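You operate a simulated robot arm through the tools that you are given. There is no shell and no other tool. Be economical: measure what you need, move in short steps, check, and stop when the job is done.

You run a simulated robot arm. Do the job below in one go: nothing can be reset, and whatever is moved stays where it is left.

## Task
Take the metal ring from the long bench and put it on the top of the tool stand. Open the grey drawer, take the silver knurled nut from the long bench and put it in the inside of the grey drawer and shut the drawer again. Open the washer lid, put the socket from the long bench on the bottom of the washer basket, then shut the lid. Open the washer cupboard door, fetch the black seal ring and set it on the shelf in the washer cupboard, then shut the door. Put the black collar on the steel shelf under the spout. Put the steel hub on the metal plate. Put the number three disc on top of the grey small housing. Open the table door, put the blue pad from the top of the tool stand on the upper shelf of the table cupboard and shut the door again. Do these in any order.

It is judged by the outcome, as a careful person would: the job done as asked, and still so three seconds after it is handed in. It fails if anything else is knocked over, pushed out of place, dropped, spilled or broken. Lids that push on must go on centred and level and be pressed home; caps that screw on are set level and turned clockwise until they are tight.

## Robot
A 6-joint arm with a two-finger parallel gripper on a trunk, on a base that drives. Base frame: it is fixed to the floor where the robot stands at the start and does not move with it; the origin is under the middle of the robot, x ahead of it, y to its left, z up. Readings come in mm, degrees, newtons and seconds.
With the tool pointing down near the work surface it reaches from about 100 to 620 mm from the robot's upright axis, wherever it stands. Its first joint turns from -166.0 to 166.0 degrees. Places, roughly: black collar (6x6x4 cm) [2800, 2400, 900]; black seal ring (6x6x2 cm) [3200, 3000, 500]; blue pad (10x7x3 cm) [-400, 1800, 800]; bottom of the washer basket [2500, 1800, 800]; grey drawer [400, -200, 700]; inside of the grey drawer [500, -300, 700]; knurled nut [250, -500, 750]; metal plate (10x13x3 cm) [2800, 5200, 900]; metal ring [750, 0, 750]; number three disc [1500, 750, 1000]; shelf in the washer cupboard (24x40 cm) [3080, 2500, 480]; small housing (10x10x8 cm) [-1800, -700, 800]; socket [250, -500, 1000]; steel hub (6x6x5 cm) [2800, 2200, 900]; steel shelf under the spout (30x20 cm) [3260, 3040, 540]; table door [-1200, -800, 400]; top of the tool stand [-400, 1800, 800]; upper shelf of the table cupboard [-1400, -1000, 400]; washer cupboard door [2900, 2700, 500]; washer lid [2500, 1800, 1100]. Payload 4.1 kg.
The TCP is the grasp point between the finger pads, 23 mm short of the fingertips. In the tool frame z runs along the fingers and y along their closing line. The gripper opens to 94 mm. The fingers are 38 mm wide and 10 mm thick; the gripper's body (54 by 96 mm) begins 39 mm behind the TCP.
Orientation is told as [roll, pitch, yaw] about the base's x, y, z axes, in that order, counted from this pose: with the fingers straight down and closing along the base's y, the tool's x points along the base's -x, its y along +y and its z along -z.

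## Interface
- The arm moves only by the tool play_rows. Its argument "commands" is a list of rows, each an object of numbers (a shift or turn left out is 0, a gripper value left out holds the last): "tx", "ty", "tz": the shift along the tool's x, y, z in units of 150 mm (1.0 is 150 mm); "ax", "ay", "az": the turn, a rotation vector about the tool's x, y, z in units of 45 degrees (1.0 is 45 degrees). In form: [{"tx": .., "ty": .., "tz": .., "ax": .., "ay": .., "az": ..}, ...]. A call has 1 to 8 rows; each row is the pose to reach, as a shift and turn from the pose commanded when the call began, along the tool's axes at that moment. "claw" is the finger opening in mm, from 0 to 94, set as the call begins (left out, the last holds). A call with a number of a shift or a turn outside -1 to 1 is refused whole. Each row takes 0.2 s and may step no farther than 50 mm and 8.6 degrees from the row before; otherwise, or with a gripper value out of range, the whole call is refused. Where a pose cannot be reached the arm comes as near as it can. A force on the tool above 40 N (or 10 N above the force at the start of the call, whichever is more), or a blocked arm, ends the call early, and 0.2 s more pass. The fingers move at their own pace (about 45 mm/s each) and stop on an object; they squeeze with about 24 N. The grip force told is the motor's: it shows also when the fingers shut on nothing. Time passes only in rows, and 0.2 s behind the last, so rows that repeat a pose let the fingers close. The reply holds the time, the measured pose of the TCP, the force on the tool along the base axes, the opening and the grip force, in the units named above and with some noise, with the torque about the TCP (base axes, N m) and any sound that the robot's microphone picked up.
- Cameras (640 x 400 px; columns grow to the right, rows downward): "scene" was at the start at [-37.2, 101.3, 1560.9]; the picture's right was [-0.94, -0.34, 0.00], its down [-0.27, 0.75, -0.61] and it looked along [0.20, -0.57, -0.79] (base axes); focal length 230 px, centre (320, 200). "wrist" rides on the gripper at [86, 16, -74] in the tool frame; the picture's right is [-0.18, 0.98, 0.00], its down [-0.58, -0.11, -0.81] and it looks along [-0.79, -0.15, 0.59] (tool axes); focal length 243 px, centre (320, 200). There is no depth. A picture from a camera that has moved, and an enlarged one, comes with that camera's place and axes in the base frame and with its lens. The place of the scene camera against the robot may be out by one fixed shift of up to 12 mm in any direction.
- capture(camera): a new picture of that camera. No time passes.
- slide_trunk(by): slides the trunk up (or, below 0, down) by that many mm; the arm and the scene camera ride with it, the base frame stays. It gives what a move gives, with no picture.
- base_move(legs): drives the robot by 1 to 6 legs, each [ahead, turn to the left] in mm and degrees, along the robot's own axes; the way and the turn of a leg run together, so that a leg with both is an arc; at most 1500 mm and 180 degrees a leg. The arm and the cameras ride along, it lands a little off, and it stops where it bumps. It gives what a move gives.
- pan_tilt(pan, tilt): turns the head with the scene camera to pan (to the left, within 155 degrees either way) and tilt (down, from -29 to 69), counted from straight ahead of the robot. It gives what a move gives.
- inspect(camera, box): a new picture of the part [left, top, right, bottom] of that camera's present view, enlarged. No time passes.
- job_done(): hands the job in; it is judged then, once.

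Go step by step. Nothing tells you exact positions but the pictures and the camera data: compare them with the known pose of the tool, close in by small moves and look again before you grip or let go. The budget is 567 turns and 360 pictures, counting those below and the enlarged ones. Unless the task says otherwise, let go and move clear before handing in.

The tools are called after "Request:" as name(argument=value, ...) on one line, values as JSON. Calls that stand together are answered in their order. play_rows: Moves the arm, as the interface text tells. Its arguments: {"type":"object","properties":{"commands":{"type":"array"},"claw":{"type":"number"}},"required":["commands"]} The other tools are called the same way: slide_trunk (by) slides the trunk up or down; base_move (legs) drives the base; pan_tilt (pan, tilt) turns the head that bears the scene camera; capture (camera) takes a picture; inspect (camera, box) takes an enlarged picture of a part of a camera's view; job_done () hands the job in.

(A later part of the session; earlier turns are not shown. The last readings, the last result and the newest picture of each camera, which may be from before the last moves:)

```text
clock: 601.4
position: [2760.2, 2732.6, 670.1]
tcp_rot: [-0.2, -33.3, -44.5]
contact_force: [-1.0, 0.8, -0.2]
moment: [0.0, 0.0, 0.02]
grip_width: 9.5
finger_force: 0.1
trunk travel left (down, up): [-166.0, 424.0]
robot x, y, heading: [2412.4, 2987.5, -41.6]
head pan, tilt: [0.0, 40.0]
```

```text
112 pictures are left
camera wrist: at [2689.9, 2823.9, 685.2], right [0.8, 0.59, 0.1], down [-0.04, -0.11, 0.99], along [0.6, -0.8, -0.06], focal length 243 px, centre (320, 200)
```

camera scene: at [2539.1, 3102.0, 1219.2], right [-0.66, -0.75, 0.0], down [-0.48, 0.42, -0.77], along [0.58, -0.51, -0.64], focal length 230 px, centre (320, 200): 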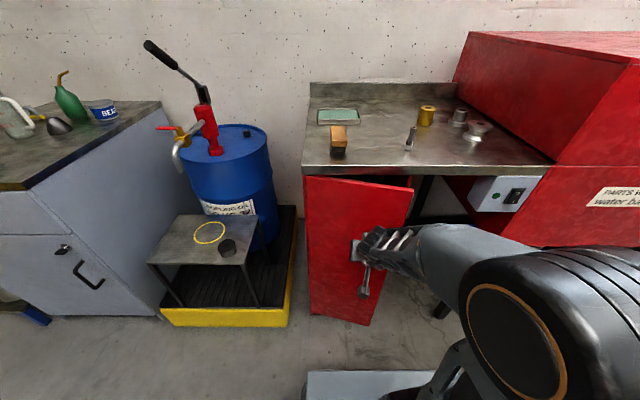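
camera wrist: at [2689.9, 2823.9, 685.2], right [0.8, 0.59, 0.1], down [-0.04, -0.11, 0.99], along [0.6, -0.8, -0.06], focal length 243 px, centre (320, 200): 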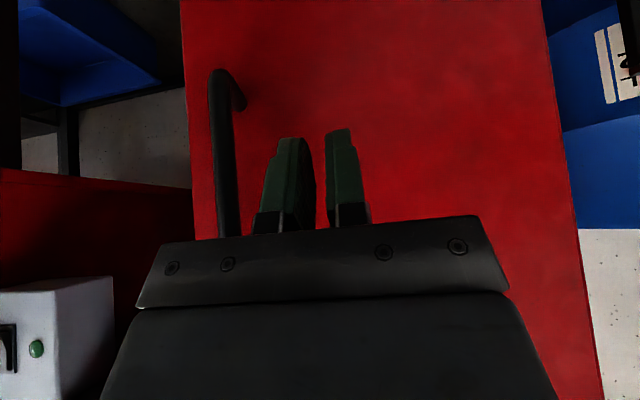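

Request:
play_rows(commands=[{"tz": 0.036, "tx": -0.056}, {"tz": 0.073, "tx": -0.112}, {"tz": 0.109, "tx": -0.168}, {"tz": 0.145, "tx": -0.224}, {"tz": 0.182, "tx": -0.28}, {"tz": 0.218, "tx": -0.336}, {"tz": 0.254, "tx": -0.39}, {"tz": 0.29, "tx": -0.447}])

Request:
play_rows(commands=[{"tz": 0.022, "tx": -0.034}, {"tz": 0.044, "tx": -0.067}, {"tz": 0.065, "tx": -0.1}, {"tz": 0.087, "tx": -0.134}, {"tz": 0.109, "tx": -0.168}, {"tz": 0.13, "tx": -0.2}, {"tz": 0.152, "tx": -0.235}, {"tz": 0.174, "tx": -0.268}])

Request:
capture(camera="wrist")

Request:
capture(camera="scene")

```text
clock: 603.2
position: [2813.4, 2681.4, 669.1]
tcp_rot: [-0.5, -32.5, -44.1]
contact_force: [-11.2, 11.8, 6.0]
moment: [-0.01, -0.03, 0.11]
grip_width: 10.0
finger_force: 0.1
trunk travel left (down, up): [-166.0, 424.0]
robot x, y, heading: [2412.8, 2985.8, -41.1]
head pan, tilt: [0.0, 40.0]
stopped in row 8: the force on the tool passed its limit at 44 N (the readings are from after the stop); the commanded pose is now the measured one
```

```text
clock: 603.6
position: [2812.8, 2681.4, 666.8]
tcp_rot: [-0.8, -32.0, -44.1]
contact_force: [-12.6, 12.2, 6.8]
moment: [0.04, -0.08, 0.15]
grip_width: 10.0
finger_force: 0.0
trunk travel left (down, up): [-166.0, 424.0]
robot x, y, heading: [2411.1, 2991.8, -40.9]
head pan, tilt: [0.0, 40.0]
stopped in row 1: the force on the tool passed its limit at 50 N (the readings are from after the stop); the commanded pose is now the measured one
```

```text
111 pictures are left
camera wrist: at [2742.9, 2772.1, 683.9], right [0.8, 0.59, 0.09], down [-0.02, -0.12, 0.99], along [0.6, -0.8, -0.08], focal length 243 px, centre (320, 200)
```

wrist: 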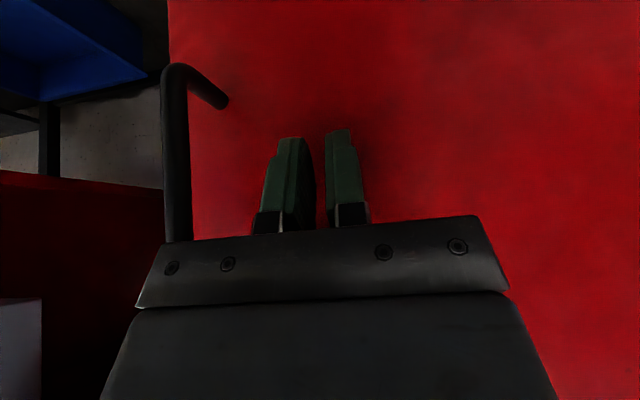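

```text
110 pictures are left
camera scene: at [2536.9, 3104.0, 1219.3], right [-0.66, -0.75, 0.0], down [-0.48, 0.42, -0.77], along [0.58, -0.5, -0.64], focal length 230 px, centre (320, 200)
```

scene: 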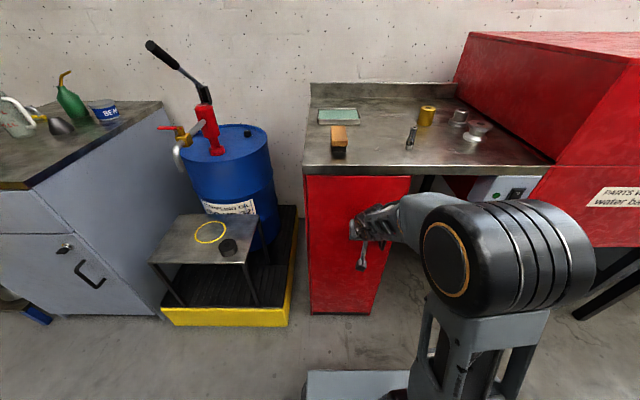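

The cupboard door is shut. Now for the washer lid. First straighten the tool, raise everything, and drive in front of the washer.

Request:
play_rows(commands=[{"tz": -0.12, "tx": 0.19}, {"tz": -0.24, "tx": 0.37}, {"tz": -0.36, "tx": 0.56}])

Request:
play_rows(commands=[{"ay": 0.18}, {"ay": 0.36}, {"ay": 0.54}, {"ay": 0.71}])

Request:
slide_trunk(by=400)

Request:
play_rows(commands=[{"tz": -0.3, "az": -0.18}, {"tz": -0.6, "az": -0.36}, {"tz": -0.9, "az": -0.54}, {"tz": -1.0, "az": -0.72}, {"tz": -1.0, "az": -0.9}, {"tz": -1.0, "az": -1.0}])

Request:
base_move(legs=[[-50, 0], [0, -90], [1060, 0]])

```text
clock: 604.4
position: [2743.5, 2750.3, 666.9]
tcp_rot: [-0.7, -32.2, -44.1]
contact_force: [0.8, -0.7, 0.8]
moment: [-0.01, 0.01, 0.01]
grip_width: 9.7
finger_force: 0.0
trunk travel left (down, up): [-166.0, 424.0]
robot x, y, heading: [2409.0, 2985.9, -41.3]
head pan, tilt: [0.0, 40.0]
```

```text
clock: 605.4
position: [2729.8, 2758.3, 616.2]
tcp_rot: [-8.6, -4.6, -44.1]
contact_force: [-0.2, 0.5, -0.3]
moment: [0.0, 0.0, -0.02]
grip_width: 9.9
finger_force: 0.0
out of reach, approached as far as the arm can: row 2, 3, 4
trunk travel left (down, up): [-166.0, 424.0]
robot x, y, heading: [2411.8, 2989.3, -41.5]
head pan, tilt: [0.0, 40.0]
```

```text
clock: 609.2
position: [2730.8, 2758.2, 1016.3]
tcp_rot: [-8.6, -4.8, -44.1]
contact_force: [1.2, -0.1, -0.6]
moment: [-0.03, 0.03, -0.03]
grip_width: 10.1
finger_force: 0.0
trunk travel left (down, up): [-566.0, 24.0]
robot x, y, heading: [2409.9, 2988.1, -41.0]
head pan, tilt: [0.0, 40.0]
```

```text
clock: 610.6
position: [2754.6, 2873.6, 1131.1]
tcp_rot: [-13.9, 1.2, -5.6]
contact_force: [0.5, -0.7, 1.0]
moment: [0.03, 0.0, -0.02]
grip_width: 10.1
finger_force: 0.0
out of reach, approached as far as the arm can: row 1, 2, 3, 4, 5, 6
trunk travel left (down, up): [-566.0, 24.0]
robot x, y, heading: [2412.7, 2987.4, -41.1]
head pan, tilt: [0.0, 40.0]
```

```text
clock: 620.4
position: [1546.2, 1894.9, 1131.7]
tcp_rot: [-13.9, 1.2, -96.4]
contact_force: [0.1, -0.2, -0.4]
moment: [0.01, -0.02, 0.01]
grip_width: 10.4
finger_force: 0.0
trunk travel left (down, up): [-566.0, 24.0]
robot x, y, heading: [1664.2, 2234.2, -131.6]
head pan, tilt: [0.0, 40.0]
```

Request:
play_rows(commands=[{"tx": -0.2, "ty": -0.15}, {"tx": -0.43, "ty": -0.3, "ax": -0.15}, {"tx": -0.43, "ty": -0.3, "ax": -0.309, "ay": -0.027}])

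Request:
pan_tilt(pan=60, tilt=30)

Request:
capture(camera="scene")

```text
clock: 621.2
position: [1532.0, 1835.3, 1111.7]
tcp_rot: [-13.6, 0.2, -96.8]
contact_force: [-0.3, 0.0, -0.3]
moment: [-0.01, -0.02, 0.01]
grip_width: 10.1
finger_force: 0.0
out of reach, approached as far as the arm can: row 1, 2, 3
trunk travel left (down, up): [-566.0, 24.0]
robot x, y, heading: [1667.1, 2237.6, -131.8]
head pan, tilt: [0.0, 40.0]
```

```text
clock: 622.5
position: [1532.0, 1835.5, 1111.4]
tcp_rot: [-13.6, 0.2, -96.8]
contact_force: [0.0, 1.0, 0.1]
moment: [0.05, 0.0, 0.01]
grip_width: 10.2
finger_force: 0.0
trunk travel left (down, up): [-566.0, 24.0]
robot x, y, heading: [1667.4, 2237.3, -132.0]
head pan, tilt: [60.0, 30.0]
```

```text
109 pictures are left
camera scene: at [1855.6, 2089.5, 1634.6], right [-0.95, -0.31, 0.0], down [-0.16, 0.48, -0.87], along [0.27, -0.82, -0.5], focal length 230 px, centre (320, 200)
```

scene: 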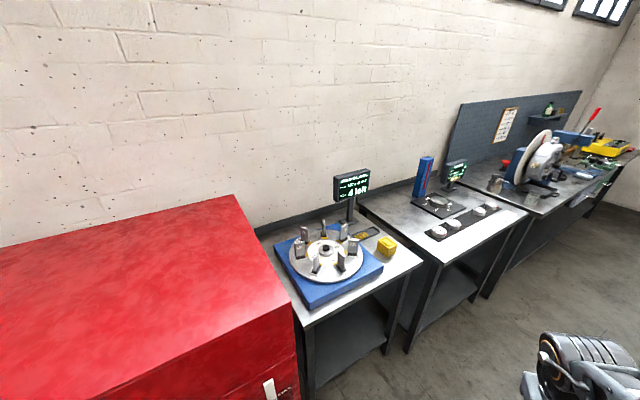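

Request:
play_rows(commands=[{"tz": 0.25}, {"tz": 0.5}, {"tz": 0.7, "ax": -0.15}, {"tz": 0.7, "ax": -0.3}])

```text
clock: 623.5
position: [1520.0, 1838.8, 1011.8]
tcp_rot: [-10.2, 0.0, -97.0]
contact_force: [0.7, 1.0, 0.3]
moment: [-0.01, 0.01, 0.0]
grip_width: 9.8
finger_force: 0.0
out of reach, approached as far as the arm can: row 3, 4
trunk travel left (down, up): [-566.0, 24.0]
robot x, y, heading: [1665.5, 2238.4, -131.7]
head pan, tilt: [60.0, 30.0]
```

Request:
play_rows(commands=[{"az": 0.18}, {"az": 0.36}, {"az": 0.54}, {"az": 0.72}])

Request:
play_rows(commands=[{"ax": -0.1}, {"ax": -0.22}])

```text
clock: 624.5
position: [1519.9, 1838.0, 1012.2]
tcp_rot: [-8.6, -5.5, -129.0]
contact_force: [0.0, -0.1, -0.5]
moment: [-0.03, -0.02, -0.02]
grip_width: 10.0
finger_force: 0.1
trunk travel left (down, up): [-566.0, 24.0]
robot x, y, heading: [1667.8, 2236.0, -132.0]
head pan, tilt: [60.0, 30.0]
```

```text
clock: 625.1
position: [1520.7, 1843.8, 1002.0]
tcp_rot: [-6.8, -6.8, -128.8]
contact_force: [-0.7, 0.2, -0.6]
moment: [-0.02, 0.0, -0.02]
grip_width: 10.0
finger_force: 0.1
out of reach, approached as far as the arm can: row 1, 2
trunk travel left (down, up): [-566.0, 24.0]
robot x, y, heading: [1668.9, 2234.1, -132.1]
head pan, tilt: [60.0, 30.0]
```

Request:
pan_tilt(pan=-10, tilt=45)

Request:
capture(camera="scene")

```text
clock: 626.5
position: [1520.5, 1844.2, 1002.4]
tcp_rot: [-6.8, -6.8, -128.7]
contact_force: [-0.3, -0.9, -0.7]
moment: [0.04, 0.0, 0.01]
grip_width: 10.2
finger_force: 0.0
trunk travel left (down, up): [-566.0, 24.0]
robot x, y, heading: [1667.9, 2236.8, -132.0]
head pan, tilt: [-10.0, 45.0]
```

```text
108 pictures are left
camera scene: at [1763.6, 2125.2, 1612.0], right [-0.62, 0.79, 0.0], down [0.56, 0.44, -0.71], along [-0.56, -0.44, -0.71], focal length 230 px, centre (320, 200)
```

scene: 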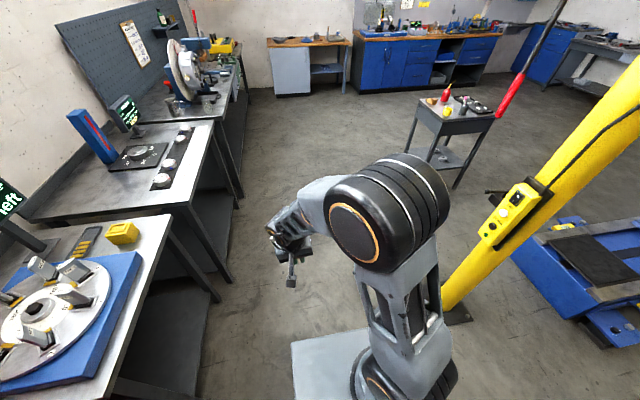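

Request:
play_rows(commands=[{"ty": -0.25, "tx": -0.07}, {"ty": -0.5, "tx": -0.14}, {"ty": -0.75, "tx": -0.2}, {"ty": -1.0, "tx": -0.27}])

Request:
play_rows(commands=[{"ax": -0.08, "ay": 0.07}, {"ax": -0.15, "ay": 0.15}])

```text
clock: 627.5
position: [1387.5, 1908.0, 1016.7]
tcp_rot: [-8.5, -7.2, -128.6]
contact_force: [0.2, -0.1, 0.3]
moment: [0.0, 0.02, 0.0]
grip_width: 10.0
finger_force: 0.0
out of reach, approached as far as the arm can: row 3, 4
trunk travel left (down, up): [-566.0, 24.0]
robot x, y, heading: [1664.8, 2237.2, -131.8]
head pan, tilt: [-10.0, 45.0]
```

```text
clock: 628.1
position: [1387.7, 1908.2, 1016.8]
tcp_rot: [-8.4, -7.3, -128.8]
contact_force: [1.3, 1.0, -0.1]
moment: [-0.03, 0.0, 0.0]
grip_width: 9.9
finger_force: 0.0
out of reach, approached as far as the arm can: row 1, 2
trunk travel left (down, up): [-566.0, 24.0]
robot x, y, heading: [1667.1, 2240.5, -131.9]
head pan, tilt: [-10.0, 45.0]
```

Request:
play_rows(commands=[{"az": 0.18}, {"az": 0.36}, {"az": 0.54}, {"az": 0.72}])

Request:
play_rows(commands=[{"ax": -0.08, "ay": 0.05}, {"ax": -0.17, "ay": 0.1}])

```text
clock: 629.1
position: [1385.6, 1907.6, 1016.3]
tcp_rot: [-3.1, -10.7, -161.5]
contact_force: [0.2, 0.6, 0.1]
moment: [-0.01, 0.01, -0.02]
grip_width: 9.9
finger_force: 0.0
trunk travel left (down, up): [-566.0, 24.0]
robot x, y, heading: [1667.1, 2238.0, -131.6]
head pan, tilt: [-10.0, 45.0]
```

```text
clock: 629.8
position: [1385.3, 1908.4, 1016.2]
tcp_rot: [-3.2, -10.7, -161.2]
contact_force: [0.3, -0.3, -1.3]
moment: [-0.02, -0.01, 0.02]
grip_width: 10.0
finger_force: 0.0
out of reach, approached as far as the arm can: row 1, 2
trunk travel left (down, up): [-566.0, 24.0]
robot x, y, heading: [1668.1, 2239.1, -131.8]
head pan, tilt: [-10.0, 45.0]
```

Request:
play_rows(commands=[{"tz": 0.25, "tx": -0.15}, {"tz": 0.5, "tx": -0.3}, {"tz": 0.75, "tx": -0.45}, {"tz": 1.0, "tx": -0.6}])

Request:
play_rows(commands=[{"ax": -0.03, "ay": 0.12}, {"ax": -0.07, "ay": 0.24}])

Request:
capture(camera="scene")

```text
clock: 630.8
position: [1273.4, 1879.5, 887.3]
tcp_rot: [-3.1, -10.6, -161.3]
contact_force: [0.5, 0.7, -0.7]
moment: [-0.01, -0.02, -0.01]
grip_width: 9.8
finger_force: 0.0
trunk travel left (down, up): [-566.0, 24.0]
robot x, y, heading: [1664.3, 2236.7, -131.8]
head pan, tilt: [-10.0, 45.0]
```

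```text
clock: 631.4
position: [1278.0, 1881.7, 885.0]
tcp_rot: [-3.2, -8.7, -161.5]
contact_force: [-0.2, 0.7, 0.1]
moment: [-0.01, 0.03, 0.0]
grip_width: 10.2
finger_force: 0.2
out of reach, approached as far as the arm can: row 1, 2
trunk travel left (down, up): [-566.0, 24.0]
robot x, y, heading: [1663.5, 2235.2, -131.9]
head pan, tilt: [-10.0, 45.0]
```

```text
107 pictures are left
camera scene: at [1763.3, 2125.2, 1612.0], right [-0.62, 0.79, 0.0], down [0.56, 0.44, -0.71], along [-0.56, -0.44, -0.71], focal length 230 px, centre (320, 200)
```

scene: 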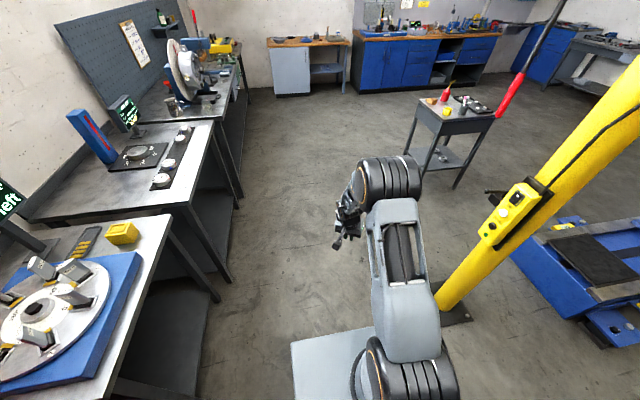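

Request:
play_rows(commands=[{"ay": -0.18}, {"ay": -0.36}, {"ay": -0.54}, {"ay": -0.72}, {"ay": -0.9}])

Request:
play_rows(commands=[{"ay": 0.18}, {"ay": 0.36}, {"ay": 0.54}, {"ay": 0.72}, {"ay": 0.9}, {"ay": 1.0}])

Request:
play_rows(commands=[{"ax": 0.18}, {"ax": 0.36}, {"ax": 0.54}])

Request:
play_rows(commands=[{"ax": -0.18}, {"ax": -0.36}, {"ax": -0.54}, {"ax": -0.72}, {"ax": -0.9}])

```text
clock: 632.5
position: [1277.2, 1879.7, 882.4]
tcp_rot: [-4.7, -49.2, -158.2]
contact_force: [-0.3, -0.1, 0.0]
moment: [-0.03, -0.03, -0.01]
grip_width: 9.7
finger_force: 0.1
trunk travel left (down, up): [-566.0, 24.0]
robot x, y, heading: [1666.5, 2236.3, -131.8]
head pan, tilt: [-10.0, 45.0]
```

```text
clock: 634.0
position: [1282.5, 1884.7, 877.4]
tcp_rot: [-4.1, -7.2, -161.5]
contact_force: [0.0, 0.1, -0.6]
moment: [0.03, 0.0, -0.02]
grip_width: 9.8
finger_force: 0.0
out of reach, approached as far as the arm can: row 6
trunk travel left (down, up): [-566.0, 24.0]
robot x, y, heading: [1667.0, 2234.9, -132.0]
head pan, tilt: [-10.0, 45.0]
```

```text
clock: 634.8
position: [1283.1, 1883.1, 877.3]
tcp_rot: [-28.4, -7.4, -161.5]
contact_force: [0.0, 0.7, 0.2]
moment: [0.02, 0.05, -0.01]
grip_width: 9.9
finger_force: 0.0
trunk travel left (down, up): [-566.0, 24.0]
robot x, y, heading: [1665.5, 2238.7, -131.9]
head pan, tilt: [-10.0, 45.0]
```

```text
clock: 636.0
position: [1265.3, 1880.7, 874.2]
tcp_rot: [2.3, -19.3, -162.8]
contact_force: [0.3, 0.1, -0.4]
moment: [0.01, -0.01, 0.0]
grip_width: 10.0
finger_force: 0.1
out of reach, approached as far as the arm can: row 4, 5
trunk travel left (down, up): [-566.0, 24.0]
robot x, y, heading: [1663.2, 2235.9, -131.9]
head pan, tilt: [-10.0, 45.0]
```

The wrist flipped branches during the door pull. I'll undo it by retracing: tilt, swing left to a tangential horizontal pose, then swing back and tilt down.

Request:
play_rows(commands=[{"tx": 0.18, "tz": -0.06, "ty": 0.11}, {"tx": 0.36, "tz": -0.12, "ty": 0.22}, {"tx": 0.54, "tz": -0.19, "ty": 0.32}, {"tx": 0.72, "tz": -0.25, "ty": 0.43}])

Request:
play_rows(commands=[{"tx": 0.18, "tz": -0.06, "ty": 0.11, "az": 0.1, "ax": 0.035}, {"tx": 0.36, "tz": -0.12, "ty": 0.22, "az": 0.2, "ax": 0.07}, {"tx": 0.54, "tz": -0.19, "ty": 0.32, "az": 0.3, "ax": 0.11}, {"tx": 0.72, "tz": -0.25, "ty": 0.43, "az": 0.42, "ax": 0.145}])

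Request:
play_rows(commands=[{"ay": -0.18}, {"ay": -0.36}, {"ay": -0.54}, {"ay": -0.72}, {"ay": -0.9}, {"ay": -1.0}])

Request:
play_rows(commands=[{"ay": -0.18}, {"ay": -0.36}, {"ay": -0.54}])

```text
clock: 637.0
position: [1388.7, 1851.0, 912.0]
tcp_rot: [17.4, -9.1, -167.3]
contact_force: [0.0, 2.6, 0.3]
moment: [-0.1, 0.04, 0.0]
grip_width: 9.9
finger_force: 0.0
out of reach, approached as far as the arm can: row 1, 2, 3, 4
trunk travel left (down, up): [-566.0, 24.0]
robot x, y, heading: [1667.2, 2236.5, -132.0]
head pan, tilt: [-10.0, 45.0]
```

```text
clock: 638.0
position: [1512.7, 1843.0, 943.0]
tcp_rot: [10.9, -5.8, 179.7]
contact_force: [0.1, 0.6, -0.1]
moment: [-0.02, -0.04, 0.01]
grip_width: 10.0
finger_force: 0.1
trunk travel left (down, up): [-566.0, 24.0]
robot x, y, heading: [1666.3, 2236.8, -132.0]
head pan, tilt: [-10.0, 45.0]
```

```text
clock: 639.4
position: [1513.6, 1836.2, 952.6]
tcp_rot: [16.4, -49.6, 168.1]
contact_force: [0.2, 0.1, 1.1]
moment: [0.02, -0.02, 0.0]
grip_width: 9.9
finger_force: 0.0
out of reach, approached as far as the arm can: row 5, 6
trunk travel left (down, up): [-566.0, 24.0]
robot x, y, heading: [1662.7, 2236.9, -132.2]
head pan, tilt: [-10.0, 45.0]
```

```text
clock: 640.1
position: [1515.5, 1804.8, 977.2]
tcp_rot: [34.9, -71.9, 147.0]
contact_force: [-0.6, -0.1, -0.1]
moment: [-0.01, -0.01, -0.01]
grip_width: 10.0
finger_force: 0.1
out of reach, approached as far as the arm can: row 1, 2, 3
trunk travel left (down, up): [-566.0, 24.0]
robot x, y, heading: [1666.7, 2237.3, -132.2]
head pan, tilt: [-10.0, 45.0]
```

Request:
play_rows(commands=[{"ay": -0.17}, {"ay": -0.34}])

Request:
play_rows(commands=[{"ty": -0.25, "ax": -0.17, "ay": 0.03, "az": -0.05}, {"ty": -0.5, "ax": -0.34, "ay": 0.06, "az": -0.09}, {"ty": -0.75, "ax": -0.51, "ay": 0.1, "az": -0.14}, {"ty": -1.0, "ax": -0.68, "ay": 0.13, "az": -0.18}])

```text
clock: 640.8
position: [1517.7, 1785.6, 990.5]
tcp_rot: [92.5, -79.5, 88.1]
contact_force: [-0.3, -0.1, -0.5]
moment: [-0.03, -0.01, 0.02]
grip_width: 10.2
finger_force: 0.1
out of reach, approached as far as the arm can: row 1, 2
trunk travel left (down, up): [-566.0, 24.0]
robot x, y, heading: [1663.1, 2236.7, -131.8]
head pan, tilt: [-10.0, 45.0]
```

```text
clock: 641.8
position: [1537.6, 1855.7, 1076.0]
tcp_rot: [37.8, -86.9, 173.7]
contact_force: [0.1, -0.7, 0.4]
moment: [-0.02, 0.03, -0.05]
grip_width: 10.1
finger_force: 0.1
out of reach, approached as far as the arm can: row 1, 2, 3, 4
trunk travel left (down, up): [-566.0, 24.0]
robot x, y, heading: [1667.3, 2235.9, -131.7]
head pan, tilt: [-10.0, 45.0]
```

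Request:
play_rows(commands=[{"tz": 0.23, "ty": -0.19, "tx": 0.12}, {"tz": 0.46, "ty": -0.38, "tx": 0.25}, {"tz": 0.7, "ty": -0.58, "tx": 0.37}, {"tz": 0.93, "ty": -0.77, "tx": 0.5}])

Request:
play_rows(commands=[{"ay": 0.18}, {"ay": 0.36}, {"ay": 0.54}, {"ay": 0.72}, {"ay": 0.9}, {"ay": 1.0}])

Request:
play_rows(commands=[{"ay": 0.18}, {"ay": 0.36}, {"ay": 0.54}, {"ay": 0.72}, {"ay": 0.9}])

```text
refused: row 3 steps farther than a row can; nothing moved
```

```text
clock: 643.1
position: [1538.8, 1855.1, 1071.4]
tcp_rot: [4.0, -43.1, -151.1]
contact_force: [0.8, 0.3, -0.4]
moment: [0.0, 0.01, -0.02]
grip_width: 9.8
finger_force: 0.1
out of reach, approached as far as the arm can: row 1, 2
trunk travel left (down, up): [-566.0, 24.0]
robot x, y, heading: [1661.5, 2239.2, -131.8]
head pan, tilt: [-10.0, 45.0]
```

```text
clock: 644.4
position: [1538.4, 1855.8, 1072.0]
tcp_rot: [3.0, -2.6, -148.5]
contact_force: [-0.1, -0.3, 1.2]
moment: [0.02, -0.01, 0.02]
grip_width: 10.1
finger_force: 0.0
trunk travel left (down, up): [-566.0, 24.0]
robot x, y, heading: [1665.4, 2233.9, -131.9]
head pan, tilt: [-10.0, 45.0]
```

The wrist is back on its normal branch. Level the tool and position the robot diagonally in front of the washer.

Request:
play_rows(commands=[{"ax": 0.067, "ay": 0.058}])

Request:
base_move(legs=[[0, 45.7], [130, 0], [0, 90], [130, 0]])

Request:
pan_tilt(pan=-20, tilt=45)

Request:
capture(camera="scene")

```text
clock: 644.8
position: [1539.3, 1856.0, 1072.8]
tcp_rot: [-0.1, -0.1, -148.5]
contact_force: [-0.2, 1.2, -0.4]
moment: [-0.01, 0.0, 0.02]
grip_width: 9.9
finger_force: 0.2
trunk travel left (down, up): [-566.0, 24.0]
robot x, y, heading: [1663.2, 2238.1, -132.0]
head pan, tilt: [-10.0, 45.0]
```

```text
clock: 652.8
position: [2162.1, 2305.7, 1072.3]
tcp_rot: [0.0, -0.1, -12.3]
contact_force: [-0.4, 0.8, -0.3]
moment: [0.01, 0.01, 0.0]
grip_width: 9.8
finger_force: 0.0
trunk travel left (down, up): [-566.0, 24.0]
robot x, y, heading: [1806.8, 2116.5, 4.3]
head pan, tilt: [-10.0, 45.0]
```

```text
clock: 653.6
position: [2161.0, 2305.1, 1072.2]
tcp_rot: [0.0, -0.1, -12.3]
contact_force: [0.3, 0.0, -0.2]
moment: [-0.02, -0.01, 0.04]
grip_width: 10.0
finger_force: 0.1
trunk travel left (down, up): [-566.0, 24.0]
robot x, y, heading: [1802.9, 2119.9, 4.3]
head pan, tilt: [-20.0, 45.0]
```

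```text
106 pictures are left
camera scene: at [1809.1, 2263.1, 1612.0], right [-0.27, -0.96, 0.0], down [-0.68, 0.19, -0.71], along [0.68, -0.19, -0.71], focal length 230 px, centre (320, 200)
```

scene: 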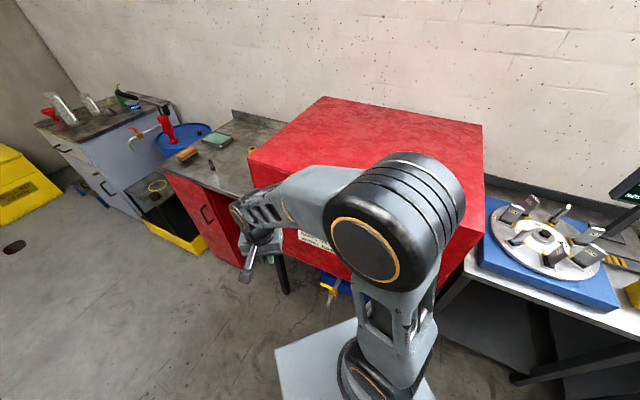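

Request:
base_move(legs=[[-150, 0], [0, 44.4], [180, 0], [0, -70]])

Request:
capture(camera="scene")

```text
clock: 661.1
position: [2175.9, 2264.7, 1072.3]
tcp_rot: [-0.1, 0.0, -36.9]
contact_force: [1.0, -1.1, 0.2]
moment: [-0.01, 0.02, -0.03]
grip_width: 10.0
finger_force: 0.1
trunk travel left (down, up): [-566.0, 24.0]
robot x, y, heading: [1772.4, 2244.7, -20.2]
head pan, tilt: [-20.0, 45.0]
```

```text
105 pictures are left
camera scene: at [1835.6, 2372.0, 1612.0], right [-0.65, -0.76, 0.0], down [-0.54, 0.46, -0.71], along [0.54, -0.46, -0.71], focal length 230 px, centre (320, 200)
```

scene: 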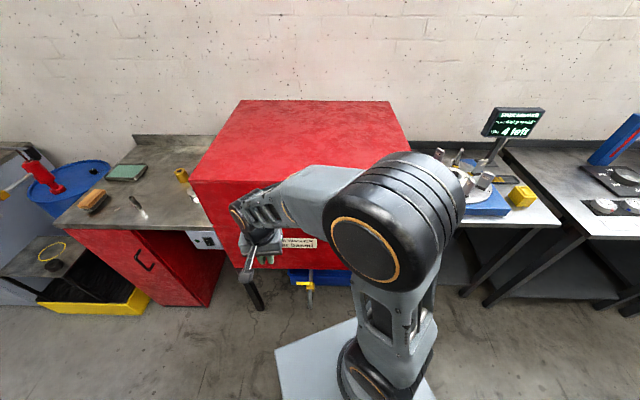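

Request:
base_move(legs=[[-55, 0]])

Request:
play_rows(commands=[{"az": -0.18}, {"az": -0.36}, {"az": -0.54}, {"az": -0.72}, {"az": -0.9}, {"az": -1.0}], claw=60)

Request:
play_rows(commands=[{"az": -0.18}, {"az": -0.36}, {"az": -0.54}, {"az": -0.72}, {"az": -0.9}])

Request:
play_rows(commands=[{"tx": 0.1, "ty": -0.27}, {"tx": 0.2, "ty": -0.54}, {"tx": 0.3, "ty": -0.81}, {"tx": 0.38, "ty": -1.0}])

```text
clock: 662.0
position: [2122.2, 2284.0, 1072.8]
tcp_rot: [-0.2, -0.2, -37.0]
contact_force: [-0.1, 0.0, -0.9]
moment: [0.0, -0.03, 0.03]
grip_width: 9.8
finger_force: 0.1
trunk travel left (down, up): [-566.0, 24.0]
robot x, y, heading: [1721.1, 2266.8, -20.1]
head pan, tilt: [-20.0, 45.0]
```

```text
clock: 663.4
position: [2123.3, 2283.8, 1072.3]
tcp_rot: [-0.2, 0.0, 8.1]
contact_force: [-0.2, -0.3, -0.2]
moment: [0.0, 0.04, -0.02]
grip_width: 60.1
finger_force: 0.2
trunk travel left (down, up): [-566.0, 24.0]
robot x, y, heading: [1722.1, 2262.4, -20.5]
head pan, tilt: [-20.0, 45.0]
```

```text
clock: 664.6
position: [2122.3, 2284.0, 1071.4]
tcp_rot: [0.0, 0.1, 48.8]
contact_force: [-0.3, -0.8, -0.8]
moment: [-0.03, -0.04, 0.0]
grip_width: 60.0
finger_force: 0.1
trunk travel left (down, up): [-566.0, 24.0]
robot x, y, heading: [1722.1, 2261.7, -20.2]
head pan, tilt: [-20.0, 45.0]
```

```text
clock: 665.6
position: [2196.0, 2143.9, 1073.1]
tcp_rot: [0.0, 0.1, 48.6]
contact_force: [0.0, -0.2, 0.4]
moment: [0.0, 0.01, 0.01]
grip_width: 60.1
finger_force: 0.0
trunk travel left (down, up): [-566.0, 24.0]
robot x, y, heading: [1716.9, 2262.2, -20.6]
head pan, tilt: [-20.0, 45.0]
```

Request:
play_rows(commands=[{"ax": 0.18}, {"ax": 0.36}, {"ax": 0.54}, {"ax": 0.72}, {"ax": 0.9}, {"ax": 1.0}])

Request:
play_rows(commands=[{"ax": 0.18}, {"ax": 0.36}, {"ax": 0.54}, {"ax": 0.72}, {"ax": 0.9}, {"ax": 1.0}])

Request:
capture(camera="wrist")

Request:
capture(camera="scene")

```text
clock: 667.0
position: [2196.9, 2142.9, 1072.2]
tcp_rot: [-45.2, 0.0, 48.6]
contact_force: [-0.4, -0.7, -0.1]
moment: [0.02, 0.01, 0.03]
grip_width: 59.9
finger_force: 0.0
trunk travel left (down, up): [-566.0, 24.0]
robot x, y, heading: [1722.0, 2266.0, -20.5]
head pan, tilt: [-20.0, 45.0]
```

```text
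clock: 668.4
position: [2198.4, 2141.5, 1072.4]
tcp_rot: [-90.3, 0.1, 48.7]
contact_force: [0.2, 0.3, -0.4]
moment: [-0.05, 0.02, -0.01]
grip_width: 60.1
finger_force: 0.0
trunk travel left (down, up): [-566.0, 24.0]
robot x, y, heading: [1722.6, 2261.3, -20.3]
head pan, tilt: [-20.0, 45.0]
```

```text
104 pictures are left
camera wrist: at [2084.3, 2126.8, 1056.1], right [0.12, 0.13, -0.98], down [-0.22, 0.97, 0.1], along [0.97, 0.2, 0.15], focal length 243 px, centre (320, 200)
```

wrist: 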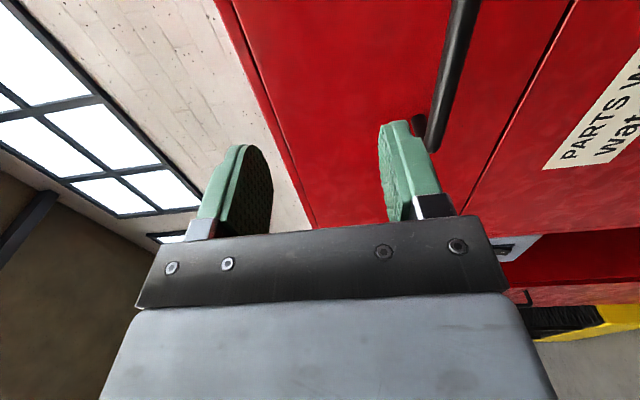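

```text
103 pictures are left
camera scene: at [1783.5, 2391.6, 1612.0], right [-0.65, -0.76, 0.0], down [-0.54, 0.46, -0.71], along [0.54, -0.46, -0.71], focal length 230 px, centre (320, 200)
```

scene: 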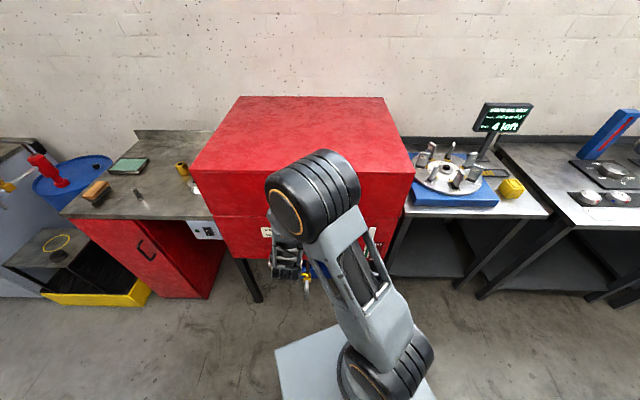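

Request:
play_rows(commands=[{"ty": 0.25, "tx": 0.1}, {"ty": 0.49, "tx": 0.2}])

Request:
capture(camera="wrist")

```text
clock: 669.0
position: [2177.5, 2119.5, 999.8]
tcp_rot: [-90.1, 0.0, 48.5]
contact_force: [-0.2, 0.4, -0.2]
moment: [0.0, -0.01, -0.02]
grip_width: 59.8
finger_force: 0.1
trunk travel left (down, up): [-566.0, 24.0]
robot x, y, heading: [1722.1, 2259.8, -20.4]
head pan, tilt: [-20.0, 45.0]
```

```text
102 pictures are left
camera wrist: at [2063.6, 2104.4, 982.4], right [0.12, 0.14, -0.98], down [-0.22, 0.97, 0.11], along [0.97, 0.2, 0.15], focal length 243 px, centre (320, 200)
```

wrist: 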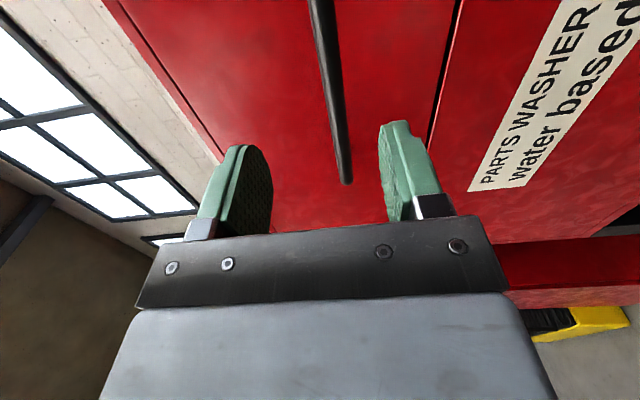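

Request:
play_rows(commands=[{"ty": 0.05, "tz": 0.2}, {"ty": 0.05, "tz": 0.36}])

Request:
capture(camera="wrist")

```text
clock: 669.6
position: [2217.6, 2083.4, 990.3]
tcp_rot: [-90.1, 0.0, 48.6]
contact_force: [0.5, 0.2, -0.1]
moment: [0.0, -0.02, 0.0]
grip_width: 60.2
finger_force: 0.0
trunk travel left (down, up): [-566.0, 24.0]
robot x, y, heading: [1718.8, 2264.2, -20.4]
head pan, tilt: [-20.0, 45.0]
```

```text
101 pictures are left
camera wrist: at [2105.0, 2067.8, 974.8], right [0.12, 0.13, -0.98], down [-0.22, 0.97, 0.11], along [0.97, 0.2, 0.15], focal length 243 px, centre (320, 200)
```

wrist: 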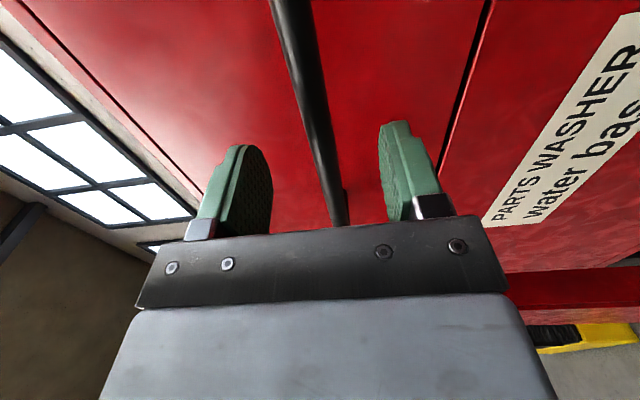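

Request:
play_rows(commands=[{"tz": 0.06}, {"tz": 0.11}])

Request:
play_rows(commands=[{}, {}, {}, {}], claw=0)

```text
clock: 670.2
position: [2231.0, 2072.5, 992.2]
tcp_rot: [-90.1, 0.1, 48.7]
contact_force: [-0.5, 0.4, -0.6]
moment: [0.0, 0.02, 0.0]
grip_width: 60.0
finger_force: 0.1
trunk travel left (down, up): [-566.0, 24.0]
robot x, y, heading: [1720.4, 2258.7, -20.5]
head pan, tilt: [-20.0, 45.0]
```

```text
clock: 671.2
position: [2229.5, 2071.5, 991.9]
tcp_rot: [-90.0, 0.1, 48.6]
contact_force: [-2.1, 1.4, -8.0]
moment: [0.55, -0.11, 0.05]
grip_width: 13.7
finger_force: 44.9
trunk travel left (down, up): [-566.0, 24.0]
robot x, y, heading: [1717.1, 2260.9, -20.7]
head pan, tilt: [-20.0, 45.0]
```

Handle gripped. Lift the lid along its arc.

Request:
play_rows(commands=[{"ty": -0.117, "tz": 0.013, "ax": 0.033}, {"ty": -0.233, "tz": 0.03, "ax": 0.067}, {"ty": -0.347, "tz": 0.05, "ax": 0.1}, {"ty": -0.463, "tz": 0.073, "ax": 0.133}, {"ty": -0.576, "tz": 0.1, "ax": 0.167}, {"ty": -0.69, "tz": 0.13, "ax": 0.2}])

Request:
capture(camera="scene")

```text
clock: 671.9
position: [2230.6, 2072.7, 1025.7]
tcp_rot: [-92.6, 0.2, 48.8]
contact_force: [-10.6, 13.4, -6.7]
moment: [0.77, -0.45, -0.35]
grip_width: 13.4
finger_force: 44.7
trunk travel left (down, up): [-566.0, 24.0]
robot x, y, heading: [1724.7, 2262.0, -20.0]
head pan, tilt: [-20.0, 45.0]
stopped in row 3: the force on the tool passed its limit at 48 N (the readings are from after the stop); the commanded pose is now the measured one
```

```text
100 pictures are left
camera scene: at [1781.4, 2393.4, 1611.9], right [-0.64, -0.76, 0.0], down [-0.54, 0.46, -0.71], along [0.54, -0.46, -0.71], focal length 230 px, centre (320, 200)
```

scene: 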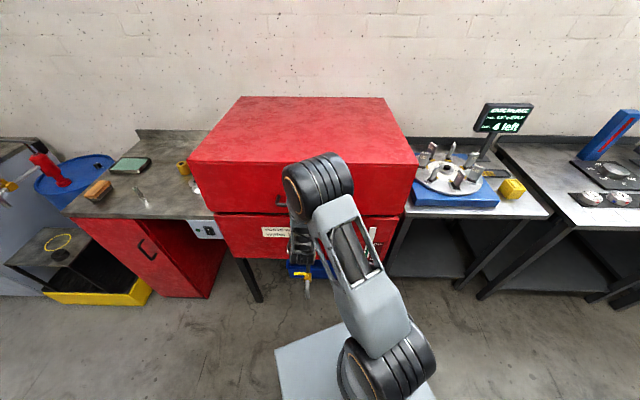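

Request:
play_rows(commands=[{"ty": -0.118, "tz": -0.013, "ax": 0.033}, {"ty": -0.237, "tz": -0.023, "ax": 0.067}, {"ty": -0.355, "tz": -0.03, "ax": 0.1}, {"ty": -0.474, "tz": -0.033, "ax": 0.133}, {"ty": -0.592, "tz": -0.033, "ax": 0.167}, {"ty": -0.709, "tz": -0.03, "ax": 0.2}, {"ty": -0.827, "tz": -0.022, "ax": 0.233}, {"ty": -0.945, "tz": -0.013, "ax": 0.267}])

Request:
capture(camera="scene")

```text
clock: 673.7
position: [2227.2, 2074.8, 1165.7]
tcp_rot: [-104.8, 0.2, 48.8]
contact_force: [20.7, -22.5, -2.7]
moment: [-0.41, 0.44, -0.6]
grip_width: 13.9
finger_force: 45.8
trunk travel left (down, up): [-566.0, 24.0]
robot x, y, heading: [1722.2, 2262.6, -20.4]
head pan, tilt: [-20.0, 45.0]
```

```text
99 pictures are left
camera scene: at [1786.7, 2387.7, 1612.1], right [-0.65, -0.76, 0.0], down [-0.54, 0.46, -0.7], along [0.54, -0.46, -0.71], focal length 230 px, centre (320, 200)
```

scene: 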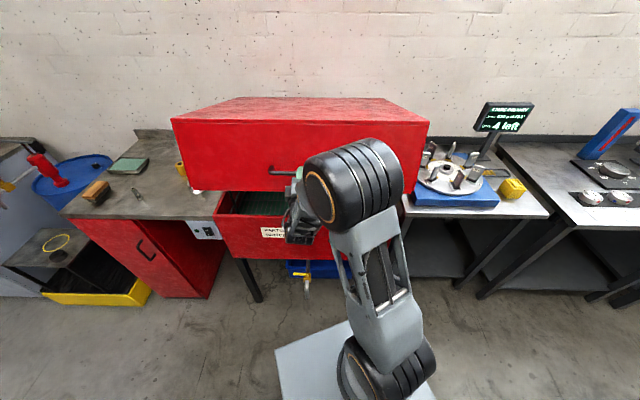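

Request:
play_rows(commands=[{"ty": -0.17, "tz": 0.09, "ax": 0.055}, {"ty": -0.352, "tz": 0.186, "ax": 0.111}, {"ty": -0.525, "tz": 0.285, "ax": 0.167}, {"ty": -0.693, "tz": 0.384, "ax": 0.222}, {"ty": -0.857, "tz": 0.495, "ax": 0.278}])

```text
clock: 674.9
position: [2253.4, 2051.5, 1314.2]
tcp_rot: [-117.6, 0.2, 48.8]
contact_force: [-5.3, 4.6, 2.6]
moment: [-1.42, 1.32, 0.53]
grip_width: 13.6
finger_force: 44.6
trunk travel left (down, up): [-566.0, 24.0]
robot x, y, heading: [1721.6, 2259.3, -20.3]
head pan, tilt: [-20.0, 45.0]
```

Request:
play_rows(commands=[{"ty": -0.127, "tz": 0.152, "ax": 0.055}, {"ty": -0.251, "tz": 0.308, "ax": 0.111}, {"ty": -0.365, "tz": 0.472, "ax": 0.167}, {"ty": -0.473, "tz": 0.639, "ax": 0.222}, {"ty": -0.573, "tz": 0.812, "ax": 0.278}])

Request:
capture(camera="scene")

```text
clock: 676.1
position: [2304.7, 2008.1, 1447.2]
tcp_rot: [-130.4, 0.0, 48.7]
contact_force: [-12.9, 1.7, 8.0]
moment: [-1.24, 0.79, -0.95]
grip_width: 14.0
finger_force: 45.0
trunk travel left (down, up): [-566.0, 24.0]
robot x, y, heading: [1718.9, 2262.2, -20.4]
head pan, tilt: [-20.0, 45.0]
```

```text
98 pictures are left
camera scene: at [1779.0, 2392.8, 1612.1], right [-0.65, -0.76, 0.0], down [-0.54, 0.46, -0.71], along [0.54, -0.46, -0.71], focal length 230 px, centre (320, 200)
```

scene: 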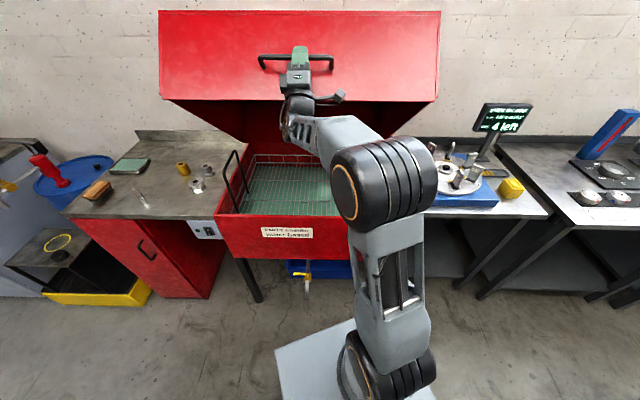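

Request:
play_rows(commands=[{"ty": -0.05, "tz": 0.195, "ax": 0.055}, {"ty": -0.095, "tz": 0.39, "ax": 0.111}, {"ty": -0.126, "tz": 0.59, "ax": 0.167}, {"ty": -0.153, "tz": 0.789, "ax": 0.222}])

```text
clock: 676.7
position: [2320.2, 1994.4, 1486.3]
tcp_rot: [-133.6, 0.3, 48.6]
contact_force: [-38.2, 17.6, 10.1]
moment: [6.23, 8.99, -0.13]
grip_width: 21.2
finger_force: 45.1
trunk travel left (down, up): [-566.0, 24.0]
robot x, y, heading: [1719.5, 2261.1, -19.9]
head pan, tilt: [-20.0, 45.0]
stopped in row 2: the force on the tool passed its limit at 61 N (the readings are from after the stop); the commanded pose is now the measured one
```

Request:
capture(camera="scene")

Request:
capture(camera="wrist")

```text
97 pictures are left
camera scene: at [1773.0, 2396.1, 1612.0], right [-0.65, -0.76, 0.0], down [-0.54, 0.45, -0.71], along [0.54, -0.46, -0.7], focal length 230 px, centre (320, 200)
```

scene: 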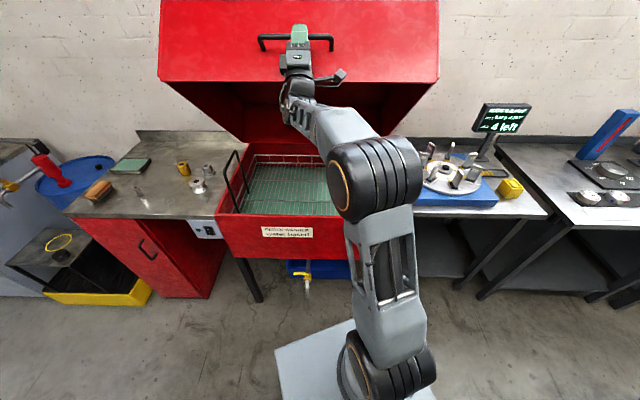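

```text
96 pictures are left
camera wrist: at [2230.1, 1956.9, 1423.4], right [0.63, -0.31, -0.71], down [-0.11, 0.87, -0.48], along [0.77, 0.38, 0.51], focal length 243 px, centre (320, 200)
```

wrist: 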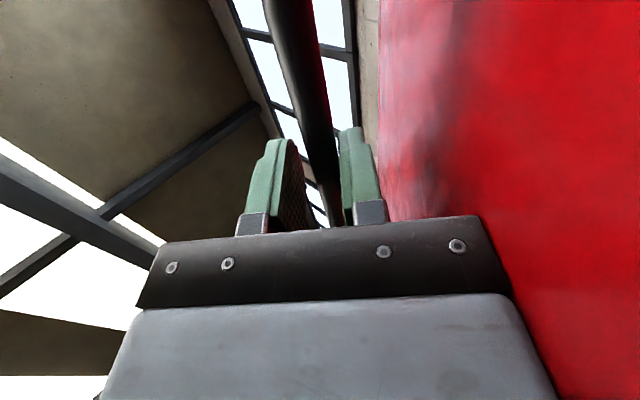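

Request:
play_rows(commands=[{"ax": 0.04}, {"ax": 0.08}], claw=45)

Request:
play_rows(commands=[{"tz": -0.1}, {"tz": -0.25}, {"tz": -0.45}])

Request:
capture(camera="scene")

```text
clock: 677.3
position: [2316.4, 1996.1, 1493.0]
tcp_rot: [-137.9, -0.3, 48.0]
contact_force: [-40.4, 19.4, 23.7]
moment: [1.56, 4.37, -0.88]
grip_width: 45.1
finger_force: 0.1
trunk travel left (down, up): [-566.0, 24.0]
robot x, y, heading: [1721.7, 2261.5, -20.4]
head pan, tilt: [-20.0, 45.0]
```

```text
clock: 678.1
position: [2297.9, 2020.9, 1429.4]
tcp_rot: [-136.6, 0.2, 48.6]
contact_force: [-0.9, 0.0, 0.1]
moment: [0.0, -0.02, 0.0]
grip_width: 44.8
finger_force: 0.0
trunk travel left (down, up): [-566.0, 24.0]
robot x, y, heading: [1721.6, 2260.1, -20.1]
head pan, tilt: [-20.0, 45.0]
```

```text
95 pictures are left
camera scene: at [1783.2, 2391.8, 1611.6], right [-0.64, -0.76, 0.0], down [-0.54, 0.46, -0.71], along [0.54, -0.46, -0.71], focal length 230 px, centre (320, 200)
```

scene: 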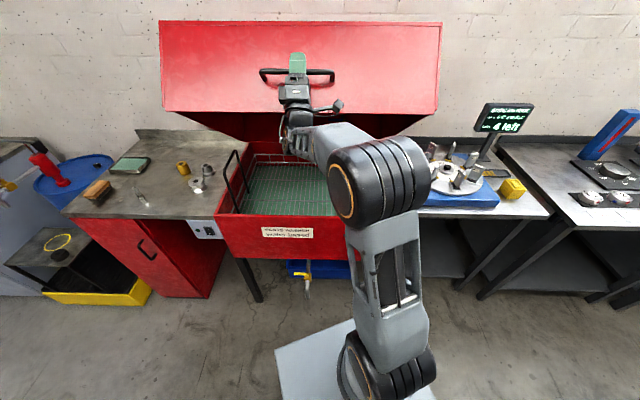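

Request:
play_rows(commands=[{}, {}, {}, {}, {}, {}])

Request:
capture(camera="scene")

```text
clock: 679.5
position: [2295.5, 2021.8, 1432.5]
tcp_rot: [-137.0, 0.1, 48.5]
contact_force: [0.6, -1.4, 0.7]
moment: [-0.04, 0.02, -0.01]
grip_width: 45.0
finger_force: 0.0
trunk travel left (down, up): [-566.0, 24.0]
robot x, y, heading: [1719.3, 2261.7, -20.3]
head pan, tilt: [-20.0, 45.0]
```

```text
94 pictures are left
camera scene: at [1781.9, 2392.0, 1612.0], right [-0.65, -0.76, 0.0], down [-0.54, 0.46, -0.71], along [0.54, -0.46, -0.71], focal length 230 px, centre (320, 200)
```

scene: 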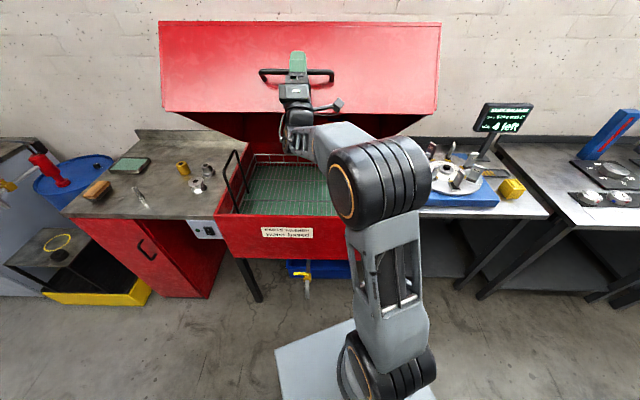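

The lid holds by itself at ~40°. Retreat, lower, and bring the tool back to vertical to fetch the socket.

Request:
play_rows(commands=[{"tz": -0.3}, {"tz": -0.6}, {"tz": -0.8}])

Request:
slide_trunk(by=-250)

Request:
play_rows(commands=[{"ax": -0.18}, {"ax": -0.36}, {"ax": -0.54}, {"ax": -0.72}, {"ax": -0.9}, {"ax": -1.0}])

Request:
play_rows(commands=[{"ax": -0.18}, {"ax": -0.36}, {"ax": -0.54}, {"ax": -0.72}, {"ax": -0.9}, {"ax": -1.0}])

Request:
play_rows(commands=[{"ax": -0.18}, {"ax": -0.36}, {"ax": -0.54}, {"ax": -0.72}, {"ax": -0.9}, {"ax": -1.0}])

Request:
capture(camera="scene")

```text
clock: 680.3
position: [2234.5, 2074.7, 1343.8]
tcp_rot: [-137.1, 0.3, 48.6]
contact_force: [-1.3, 0.1, 1.0]
moment: [-0.02, -0.01, -0.01]
grip_width: 45.0
finger_force: 0.0
trunk travel left (down, up): [-566.0, 24.0]
robot x, y, heading: [1722.3, 2263.1, -20.1]
head pan, tilt: [-20.0, 45.0]
```

```text
clock: 682.8
position: [2235.7, 2074.2, 1093.9]
tcp_rot: [-137.1, 0.3, 48.6]
contact_force: [-0.3, 0.0, 0.7]
moment: [0.02, 0.01, 0.01]
grip_width: 44.8
finger_force: 0.0
trunk travel left (down, up): [-316.0, 274.0]
robot x, y, heading: [1718.9, 2256.6, -20.1]
head pan, tilt: [-20.0, 45.0]
```

```text
clock: 684.2
position: [2235.3, 2073.0, 1094.0]
tcp_rot: [-92.0, 0.3, 48.6]
contact_force: [0.8, -0.9, -0.4]
moment: [0.05, -0.03, 0.03]
grip_width: 44.9
finger_force: 0.0
trunk travel left (down, up): [-316.0, 274.0]
robot x, y, heading: [1719.6, 2262.6, -19.9]
head pan, tilt: [-20.0, 45.0]
```

```text
clock: 685.6
position: [2235.7, 2073.6, 1093.1]
tcp_rot: [-47.0, 0.4, 48.6]
contact_force: [-0.4, 0.1, -0.7]
moment: [-0.01, 0.01, -0.01]
grip_width: 45.2
finger_force: 0.1
trunk travel left (down, up): [-316.0, 274.0]
robot x, y, heading: [1719.9, 2257.1, -20.1]
head pan, tilt: [-20.0, 45.0]
```

```text
clock: 687.0
position: [2236.0, 2073.0, 1092.9]
tcp_rot: [-2.1, 0.4, 48.6]
contact_force: [-0.1, 0.2, 0.1]
moment: [0.01, -0.01, -0.04]
grip_width: 45.0
finger_force: 0.0
trunk travel left (down, up): [-316.0, 274.0]
robot x, y, heading: [1722.1, 2260.7, -20.4]
head pan, tilt: [-20.0, 45.0]
```

```text
93 pictures are left
camera scene: at [1782.1, 2391.9, 1362.0], right [-0.65, -0.76, 0.0], down [-0.54, 0.46, -0.71], along [0.54, -0.46, -0.71], focal length 230 px, centre (320, 200)
```

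scene: 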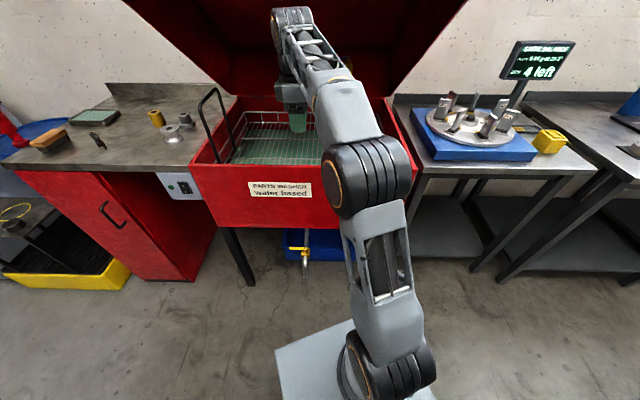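

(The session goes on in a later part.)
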